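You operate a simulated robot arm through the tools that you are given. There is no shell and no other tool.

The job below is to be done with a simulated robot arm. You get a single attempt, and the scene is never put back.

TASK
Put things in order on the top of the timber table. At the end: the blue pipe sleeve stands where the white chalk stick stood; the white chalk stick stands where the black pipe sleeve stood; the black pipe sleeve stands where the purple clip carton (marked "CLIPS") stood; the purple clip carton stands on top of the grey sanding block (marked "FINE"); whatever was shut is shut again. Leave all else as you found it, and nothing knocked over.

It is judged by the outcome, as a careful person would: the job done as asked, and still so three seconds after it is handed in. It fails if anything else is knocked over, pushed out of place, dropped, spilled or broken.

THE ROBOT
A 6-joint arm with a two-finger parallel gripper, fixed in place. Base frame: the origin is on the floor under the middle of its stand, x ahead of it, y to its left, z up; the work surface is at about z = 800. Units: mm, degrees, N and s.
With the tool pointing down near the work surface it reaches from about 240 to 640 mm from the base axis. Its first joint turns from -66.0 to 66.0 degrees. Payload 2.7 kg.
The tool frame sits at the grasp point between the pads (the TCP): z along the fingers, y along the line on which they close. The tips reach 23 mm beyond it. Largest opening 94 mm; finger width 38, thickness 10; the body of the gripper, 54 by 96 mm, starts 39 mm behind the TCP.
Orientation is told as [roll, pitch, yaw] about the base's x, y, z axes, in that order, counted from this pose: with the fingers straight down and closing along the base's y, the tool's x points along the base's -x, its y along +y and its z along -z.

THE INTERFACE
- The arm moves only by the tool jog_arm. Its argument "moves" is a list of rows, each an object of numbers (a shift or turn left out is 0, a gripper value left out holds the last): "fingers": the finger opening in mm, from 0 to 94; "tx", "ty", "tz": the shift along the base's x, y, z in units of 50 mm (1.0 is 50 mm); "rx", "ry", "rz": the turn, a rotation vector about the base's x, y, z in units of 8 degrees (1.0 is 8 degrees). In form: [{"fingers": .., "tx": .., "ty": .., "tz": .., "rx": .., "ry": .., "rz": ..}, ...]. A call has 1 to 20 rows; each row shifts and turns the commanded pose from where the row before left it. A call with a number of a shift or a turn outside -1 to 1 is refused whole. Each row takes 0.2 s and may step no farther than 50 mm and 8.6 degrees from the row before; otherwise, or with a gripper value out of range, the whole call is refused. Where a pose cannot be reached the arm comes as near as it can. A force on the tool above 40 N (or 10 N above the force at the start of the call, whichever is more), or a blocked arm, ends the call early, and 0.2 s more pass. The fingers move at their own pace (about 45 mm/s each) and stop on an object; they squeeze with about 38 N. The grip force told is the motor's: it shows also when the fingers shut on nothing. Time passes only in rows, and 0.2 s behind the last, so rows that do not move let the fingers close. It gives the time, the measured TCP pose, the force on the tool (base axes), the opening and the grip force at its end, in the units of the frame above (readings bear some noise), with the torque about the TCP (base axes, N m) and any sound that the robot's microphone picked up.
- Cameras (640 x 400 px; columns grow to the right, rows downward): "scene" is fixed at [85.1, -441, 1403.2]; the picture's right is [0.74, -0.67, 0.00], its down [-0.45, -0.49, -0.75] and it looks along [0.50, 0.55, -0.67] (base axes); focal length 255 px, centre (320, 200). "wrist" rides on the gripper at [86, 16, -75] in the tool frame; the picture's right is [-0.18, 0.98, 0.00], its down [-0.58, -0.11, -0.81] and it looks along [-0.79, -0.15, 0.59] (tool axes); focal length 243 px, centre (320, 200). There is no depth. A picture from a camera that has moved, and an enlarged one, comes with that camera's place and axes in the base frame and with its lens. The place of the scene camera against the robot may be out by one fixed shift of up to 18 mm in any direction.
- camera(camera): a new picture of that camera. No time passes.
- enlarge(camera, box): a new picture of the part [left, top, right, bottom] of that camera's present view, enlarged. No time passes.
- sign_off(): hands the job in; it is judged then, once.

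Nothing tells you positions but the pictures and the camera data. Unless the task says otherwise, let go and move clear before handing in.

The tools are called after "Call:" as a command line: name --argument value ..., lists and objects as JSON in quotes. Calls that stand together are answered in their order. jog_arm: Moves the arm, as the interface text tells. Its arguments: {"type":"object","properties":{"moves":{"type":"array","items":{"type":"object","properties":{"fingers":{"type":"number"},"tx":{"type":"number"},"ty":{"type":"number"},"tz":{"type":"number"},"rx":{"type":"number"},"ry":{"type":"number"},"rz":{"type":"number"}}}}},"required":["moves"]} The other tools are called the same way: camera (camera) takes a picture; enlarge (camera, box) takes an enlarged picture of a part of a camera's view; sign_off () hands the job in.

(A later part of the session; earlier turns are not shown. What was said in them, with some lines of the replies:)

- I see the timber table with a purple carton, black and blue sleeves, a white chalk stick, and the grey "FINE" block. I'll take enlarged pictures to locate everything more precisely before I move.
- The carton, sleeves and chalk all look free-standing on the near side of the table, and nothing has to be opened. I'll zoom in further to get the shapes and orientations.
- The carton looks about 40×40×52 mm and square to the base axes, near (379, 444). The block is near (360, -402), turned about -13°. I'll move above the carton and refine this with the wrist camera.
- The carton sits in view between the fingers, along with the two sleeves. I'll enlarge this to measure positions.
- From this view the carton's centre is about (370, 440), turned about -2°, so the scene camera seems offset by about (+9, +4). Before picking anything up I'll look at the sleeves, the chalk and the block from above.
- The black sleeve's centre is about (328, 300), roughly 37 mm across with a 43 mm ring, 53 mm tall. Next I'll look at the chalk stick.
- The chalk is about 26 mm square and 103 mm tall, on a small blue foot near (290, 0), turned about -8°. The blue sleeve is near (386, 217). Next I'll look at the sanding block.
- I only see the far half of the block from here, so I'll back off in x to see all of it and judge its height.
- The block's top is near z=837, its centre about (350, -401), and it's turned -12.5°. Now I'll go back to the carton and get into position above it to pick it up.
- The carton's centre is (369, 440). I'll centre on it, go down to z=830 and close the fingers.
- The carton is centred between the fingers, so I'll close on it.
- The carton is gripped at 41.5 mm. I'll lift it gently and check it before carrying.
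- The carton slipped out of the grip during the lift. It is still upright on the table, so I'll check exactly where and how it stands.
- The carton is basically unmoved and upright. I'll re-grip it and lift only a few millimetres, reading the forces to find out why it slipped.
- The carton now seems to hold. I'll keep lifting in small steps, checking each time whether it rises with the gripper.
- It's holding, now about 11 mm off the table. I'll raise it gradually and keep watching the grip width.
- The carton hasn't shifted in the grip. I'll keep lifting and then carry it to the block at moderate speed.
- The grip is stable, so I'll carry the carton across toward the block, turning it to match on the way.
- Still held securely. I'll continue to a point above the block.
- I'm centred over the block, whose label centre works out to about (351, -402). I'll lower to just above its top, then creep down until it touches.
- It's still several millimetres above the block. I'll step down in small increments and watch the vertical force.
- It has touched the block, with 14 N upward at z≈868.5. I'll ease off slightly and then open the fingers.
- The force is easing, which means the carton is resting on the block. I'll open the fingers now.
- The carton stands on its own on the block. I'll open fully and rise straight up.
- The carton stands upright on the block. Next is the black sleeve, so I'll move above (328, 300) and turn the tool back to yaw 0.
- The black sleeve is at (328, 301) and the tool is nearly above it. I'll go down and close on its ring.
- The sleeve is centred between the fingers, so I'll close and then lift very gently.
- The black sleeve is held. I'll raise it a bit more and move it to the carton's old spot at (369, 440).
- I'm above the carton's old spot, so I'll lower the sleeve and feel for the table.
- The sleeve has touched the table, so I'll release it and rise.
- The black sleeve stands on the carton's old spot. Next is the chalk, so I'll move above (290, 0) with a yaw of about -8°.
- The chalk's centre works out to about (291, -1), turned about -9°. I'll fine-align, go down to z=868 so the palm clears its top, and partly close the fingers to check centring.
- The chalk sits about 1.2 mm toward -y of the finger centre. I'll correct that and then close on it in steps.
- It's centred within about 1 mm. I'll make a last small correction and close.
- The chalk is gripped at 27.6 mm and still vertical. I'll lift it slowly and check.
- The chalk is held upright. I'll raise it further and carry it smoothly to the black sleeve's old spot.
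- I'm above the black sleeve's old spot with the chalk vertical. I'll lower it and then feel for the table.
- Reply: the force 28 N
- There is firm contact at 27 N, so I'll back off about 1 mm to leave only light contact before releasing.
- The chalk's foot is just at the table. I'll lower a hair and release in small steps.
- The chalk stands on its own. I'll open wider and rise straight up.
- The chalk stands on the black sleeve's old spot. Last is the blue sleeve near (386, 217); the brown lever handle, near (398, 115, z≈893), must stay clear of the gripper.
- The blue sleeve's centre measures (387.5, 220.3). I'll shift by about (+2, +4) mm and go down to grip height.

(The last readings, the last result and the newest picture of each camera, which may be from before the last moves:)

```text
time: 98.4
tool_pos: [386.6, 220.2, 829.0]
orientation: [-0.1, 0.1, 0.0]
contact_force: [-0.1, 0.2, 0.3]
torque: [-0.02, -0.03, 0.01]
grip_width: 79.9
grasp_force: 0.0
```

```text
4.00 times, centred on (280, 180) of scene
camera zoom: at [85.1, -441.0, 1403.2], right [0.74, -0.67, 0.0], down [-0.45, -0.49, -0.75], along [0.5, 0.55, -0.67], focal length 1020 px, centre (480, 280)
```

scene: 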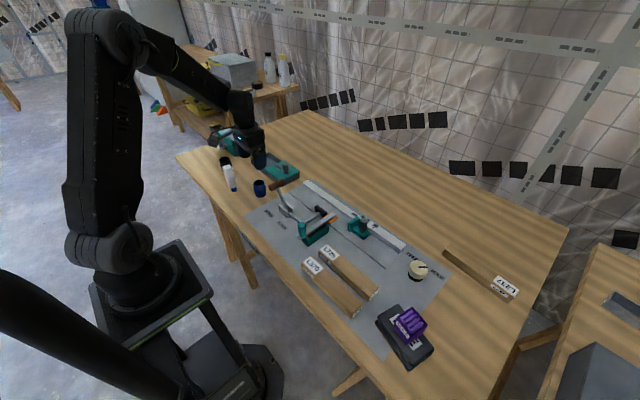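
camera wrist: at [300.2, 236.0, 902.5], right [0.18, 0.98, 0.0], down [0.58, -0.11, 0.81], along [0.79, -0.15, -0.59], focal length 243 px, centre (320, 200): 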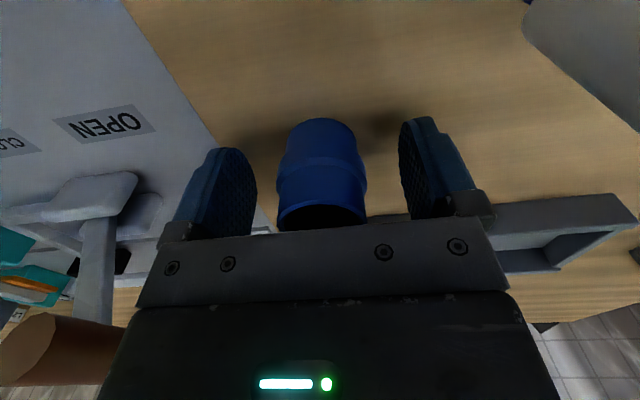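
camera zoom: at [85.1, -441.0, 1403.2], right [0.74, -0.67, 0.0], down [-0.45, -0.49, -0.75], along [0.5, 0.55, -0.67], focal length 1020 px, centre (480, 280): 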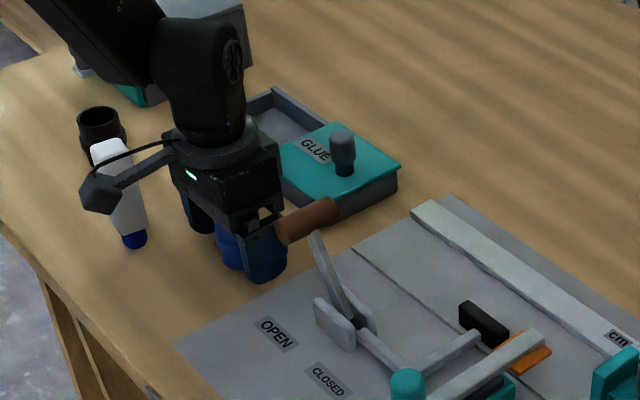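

The sleeve is centred and nothing is touching. I'll close, then lift gently.

Call:
jog_arm --moves '[{"fingers": 0}, {}, {}, {}, {}, {}]'

Call:
jog_arm --moves '[{"tz": 0.03}, {"tz": 0.04}, {"tz": 0.05}, {"tz": 0.06}, {}]'

Call:
camera --camera "wrist"

```text
time: 99.8
tool_pos: [386.7, 219.8, 828.0]
orientation: [0.0, -0.1, -0.1]
contact_force: [0.0, -0.8, 0.5]
torque: [-0.02, 0.02, 0.0]
grip_width: 41.9
grasp_force: 38.4
```

```text
time: 101.0
tool_pos: [386.1, 219.3, 838.0]
orientation: [0.0, 0.0, -0.1]
contact_force: [-1.0, 0.0, -0.3]
torque: [-0.04, 0.01, 0.03]
grip_width: 42.3
grasp_force: 37.9
```

```text
taken
camera wrist: at [299.7, 236.5, 911.9], right [0.18, 0.98, 0.0], down [0.58, -0.11, 0.81], along [0.79, -0.15, -0.59], focal length 243 px, centre (320, 200)
```

wrist: 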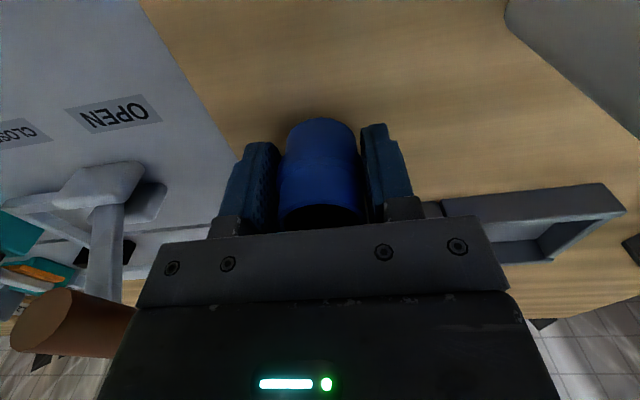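

The blue sleeve is held. I'll lift it well above the lever and carry it to the chalk's old spot at (291, -1).

Call:
jog_arm --moves '[{"tz": 0.1}, {"tz": 0.15}, {"tz": 0.2}, {"tz": 0.25}, {"tz": 0.3}, {"tz": 0.3}, {"tz": 0.3}, {"tz": 0.3}, {"tz": 0.25}, {"tz": 0.15}, {"tz": 0.1}, {"tz": 0.04}, {}]'

Call:
jog_arm --moves '[{"tx": -0.058, "ty": -0.133}, {"tx": -0.115, "ty": -0.265}, {"tx": -0.173, "ty": -0.398}, {"tx": -0.212, "ty": -0.486}, {"tx": -0.231, "ty": -0.53}, {"tx": -0.231, "ty": -0.53}, {"tx": -0.231, "ty": -0.53}, {"tx": -0.212, "ty": -0.486}, {"tx": -0.173, "ty": -0.398}, {"tx": -0.135, "ty": -0.309}, {"tx": -0.096, "ty": -0.221}, {"tx": -0.058, "ty": -0.133}, {}, {}]'

Call:
camera --camera "wrist"

Call:
camera --camera "scene"

```text
time: 103.8
tool_pos: [385.8, 220.6, 961.1]
orientation: [-0.1, 0.0, -0.1]
contact_force: [0.0, -0.4, -0.8]
torque: [0.0, 0.02, 0.0]
grip_width: 42.3
grasp_force: 37.8
```

```text
time: 106.8
tool_pos: [291.2, -0.7, 962.0]
orientation: [0.0, 0.1, 0.0]
contact_force: [-1.1, 0.0, -0.2]
torque: [-0.01, 0.02, 0.0]
grip_width: 42.1
grasp_force: 38.0
```

```text
taken
camera wrist: at [204.0, 15.6, 1036.1], right [0.18, 0.98, 0.0], down [0.58, -0.11, 0.81], along [0.79, -0.15, -0.59], focal length 243 px, centre (320, 200)
```

wrist: 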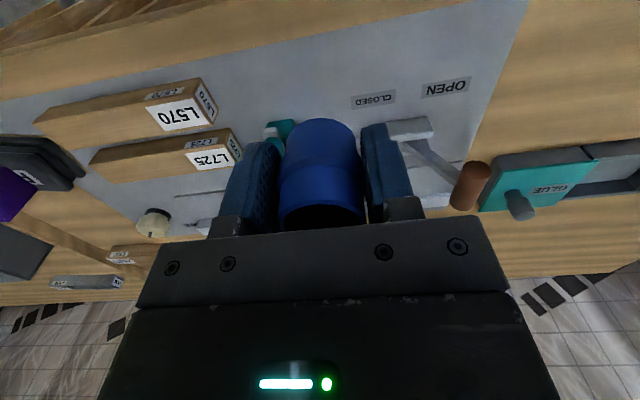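

```text
taken
```

scene: 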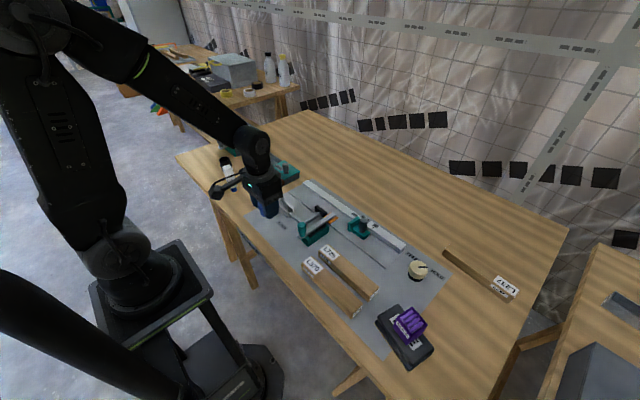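

I'm above the chalk's old spot, so I'll lower the blue sleeve and feel for contact.

Call:
jog_arm --moves '[{"tz": -0.15}, {"tz": -0.25}, {"tz": -0.3}, {"tz": -0.3}, {"tz": -0.3}, {"tz": -0.3}, {"tz": -0.3}, {"tz": -0.25}, {"tz": -0.2}, {"tz": -0.11}, {"tz": -0.06}, {}]'

Call:
jog_arm --moves '[{"tz": -0.02}, {"tz": -0.02}, {}]'

Call:
jog_arm --moves '[{"tz": -0.02}, {}]'

```text
time: 109.4
tool_pos: [290.2, -0.9, 834.4]
orientation: [0.0, 0.0, 0.0]
contact_force: [0.9, 0.2, -0.3]
torque: [-0.01, 0.01, -0.01]
grip_width: 41.9
grasp_force: 38.2
```

```text
time: 110.2
tool_pos: [289.6, 0.1, 831.5]
orientation: [-0.1, 0.0, 0.0]
contact_force: [-0.4, 0.0, 0.1]
torque: [0.01, 0.01, 0.01]
grip_width: 41.9
grasp_force: 37.6
```

```text
time: 110.8
tool_pos: [288.4, -0.1, 831.4]
orientation: [0.0, -0.1, 0.0]
contact_force: [-0.8, 0.0, -0.2]
torque: [-0.01, 0.01, 0.0]
grip_width: 41.8
grasp_force: 38.4
```

Call:
jog_arm --moves '[{"tz": -0.02}, {}]'

Call:
jog_arm --moves '[{"tz": -0.02}, {}]'

Call:
jog_arm --moves '[{"tz": -0.014}, {}]'

Call:
camera --camera "wrist"

```text
time: 111.4
tool_pos: [289.7, -1.4, 830.1]
orientation: [-0.1, 0.1, 0.0]
contact_force: [0.3, -0.5, -0.2]
torque: [-0.01, 0.05, 0.0]
grip_width: 41.8
grasp_force: 38.0
```

```text
time: 112.0
tool_pos: [288.6, -0.5, 830.2]
orientation: [0.0, 0.0, -0.1]
contact_force: [0.0, 0.4, -0.6]
torque: [0.0, -0.02, 0.05]
grip_width: 41.9
grasp_force: 38.3
```

```text
time: 112.6
tool_pos: [289.7, -0.0, 828.2]
orientation: [0.0, 0.0, 0.0]
contact_force: [-4.7, -1.5, 25.1]
torque: [-0.06, 0.08, -0.04]
grip_width: 41.9
grasp_force: 38.5
```

```text
taken
camera wrist: at [202.8, 15.7, 902.1], right [0.18, 0.98, 0.0], down [0.58, -0.11, 0.81], along [0.79, -0.15, -0.59], focal length 243 px, centre (320, 200)
```

wrist: 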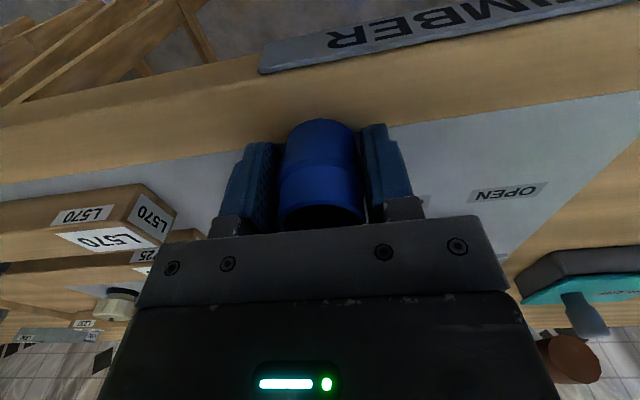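

It touched down at 25 N. I'll ease off slightly and then release.

Call:
jog_arm --moves '[{"tz": 0.01}, {}]'

Call:
jog_arm --moves '[{"fingers": 48}, {}, {}, {"fingers": 80}, {}, {}]'

Call:
jog_arm --moves '[{"tz": 0.15}, {"tz": 0.3}, {"tz": 0.6}, {"tz": 0.8}, {"tz": 0.8}, {"tz": 0.6}, {}]'

Call:
camera --camera "wrist"

Call:
enlarge --camera "wrist" --box '[240, 0, 400, 100]'

Call:
camera --camera "scene"

```text
time: 113.2
tool_pos: [290.3, -0.3, 829.1]
orientation: [0.0, 0.1, 0.0]
contact_force: [-1.2, -0.5, 9.9]
torque: [-0.03, 0.01, 0.0]
grip_width: 41.5
grasp_force: 37.8
```

```text
time: 114.6
tool_pos: [288.7, -0.2, 828.2]
orientation: [-0.1, 0.0, 0.0]
contact_force: [-0.3, -1.3, -0.5]
torque: [0.02, -0.02, 0.01]
grip_width: 80.0
grasp_force: 0.0
```

```text
time: 116.2
tool_pos: [288.6, 2.0, 993.5]
orientation: [0.1, 0.0, 0.0]
contact_force: [0.7, 0.5, 0.1]
torque: [0.03, 0.04, 0.0]
grip_width: 80.2
grasp_force: 0.1
```

```text
taken
camera wrist: at [202.7, 17.5, 1067.2], right [0.18, 0.98, 0.0], down [0.58, -0.11, 0.81], along [0.79, -0.15, -0.59], focal length 243 px, centre (320, 200)
```

wrist: 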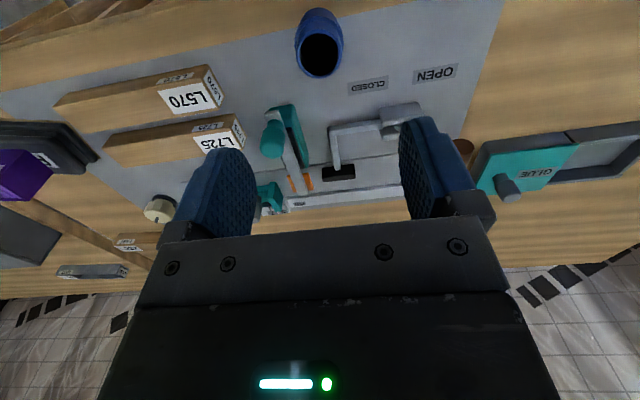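

```text
4.00 times, centred on (320, 50) of wrist
camera zoom: at [202.7, 17.5, 1067.2], right [0.18, 0.98, 0.0], down [0.58, -0.11, 0.81], along [0.79, -0.15, -0.59], focal length 970 px, centre (320, 800)
```

zoom: 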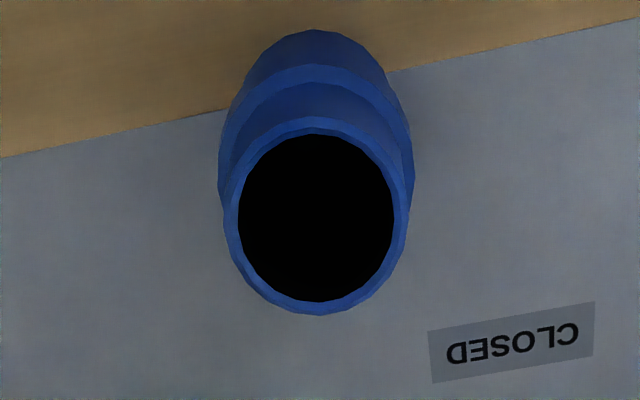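

```text
taken
```

scene: 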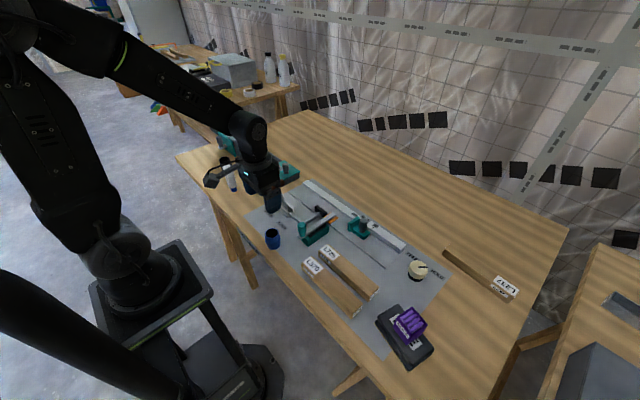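

All four items are placed. I'll move the arm clear, up to its starting area, and check the whole scene.

Call:
jog_arm --moves '[{"tz": 0.8}, {"tz": 0.8}, {"tx": 0.38, "ty": 0.7, "tz": 0.2}, {"tx": 0.38, "ty": 0.7, "tz": 0.2}, {"tx": 0.38, "ty": 0.7, "tz": 0.2}, {"tx": 0.38, "ty": 0.7, "tz": 0.2}, {"tx": 0.38, "ty": 0.7, "tz": 0.2}, {"tx": 0.38, "ty": 0.7, "tz": 0.2}, {}, {}]'

Call:
camera --camera "scene"

Call:
enlarge --camera "scene" --box '[180, 110, 340, 210]'

Call:
enlarge --camera "scene" --box '[220, 180, 380, 280]'

Call:
enlarge --camera "scene" --box '[300, 230, 540, 380]'

```text
time: 118.4
tool_pos: [403.7, 209.7, 1131.7]
orientation: [0.0, -0.1, 0.0]
contact_force: [-0.2, 0.6, -0.7]
torque: [-0.01, -0.01, 0.0]
grip_width: 79.8
grasp_force: 0.1
```

```text
taken
```

scene: 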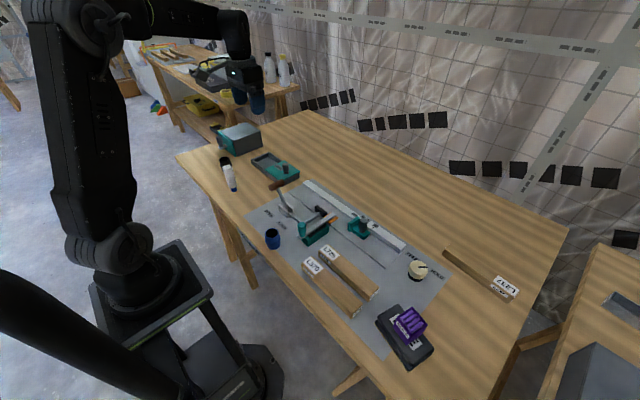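

```text
4.00 times, centred on (260, 160) of scene
camera zoom: at [85.1, -441.0, 1403.2], right [0.74, -0.67, 0.0], down [-0.45, -0.49, -0.75], along [0.5, 0.55, -0.67], focal length 1020 px, centre (560, 360)
```

zoom: 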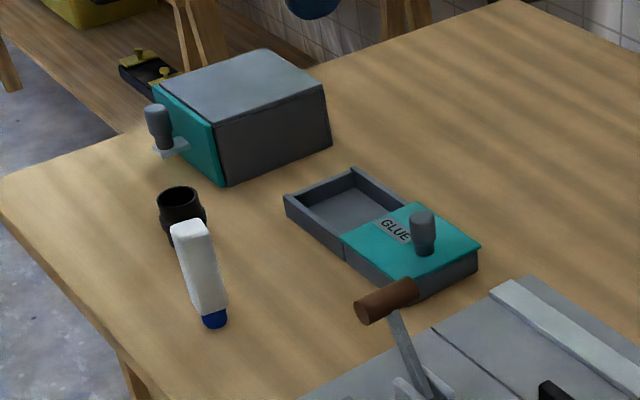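

```text
4.00 times, centred on (300, 230) of scene
camera zoom: at [85.1, -441.0, 1403.2], right [0.74, -0.67, 0.0], down [-0.45, -0.49, -0.75], along [0.5, 0.55, -0.67], focal length 1020 px, centre (400, 80)
```

zoom: 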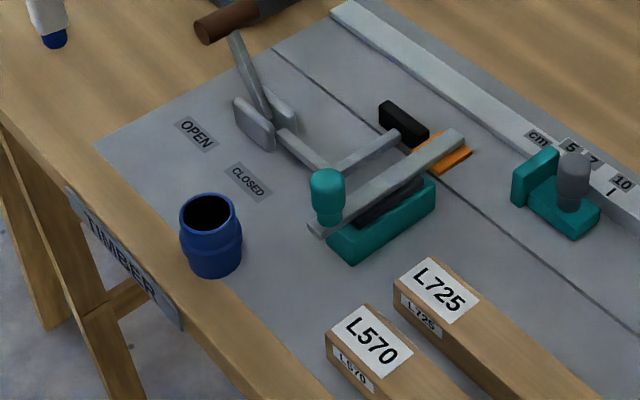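

```text
2.67 times, centred on (420, 305) of scene
camera zoom: at [85.1, -441.0, 1403.2], right [0.74, -0.67, 0.0], down [-0.45, -0.49, -0.75], along [0.5, 0.55, -0.67], focal length 680 px, centre (53, -80)
```

zoom: 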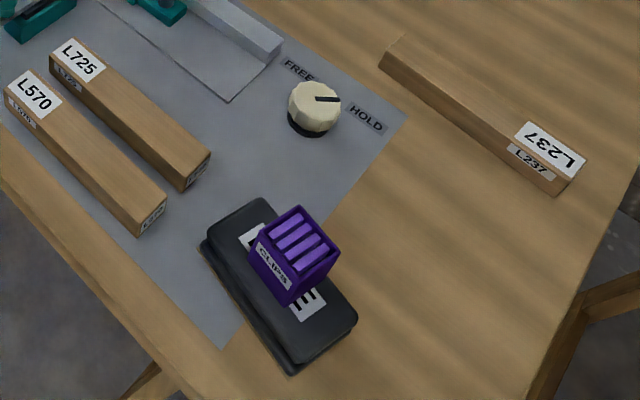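

Everything looks as asked:
- **Blue sleeve:** on the chalk's old spot.
- **Chalk:** upright on the black sleeve's old spot.
- **Black sleeve:** on the carton's old spot.
- **Carton:** on top of the FINE block.

Nothing was opened, everything else looks unmoved and the arm is clear, so I'm handing in.

Call:
sign_off

```text
The job is handed in.
```

The job is done and handed in; I haven't seen the judge's result. The last pictures, taken just before handing in, show:

- **Blue pipe sleeve:** stands where the white chalk stick stood.
- **White chalk stick:** stands upright where the black pipe sleeve stood.
- **Black pipe sleeve:** stands where the purple clip carton stood.
- **Purple clip carton:** stands upright on top of the grey "FINE" sanding block.

By my measurements, the three items on the table are within about 2 mm of the original spots.

On the first try the carton slipped out of the gripper. It stayed upright and moved no more than about 2 mm, and the second grip held.

I didn't open anything, so nothing needed shutting again. Everything else looks unmoved, and the arm is clear of the table.
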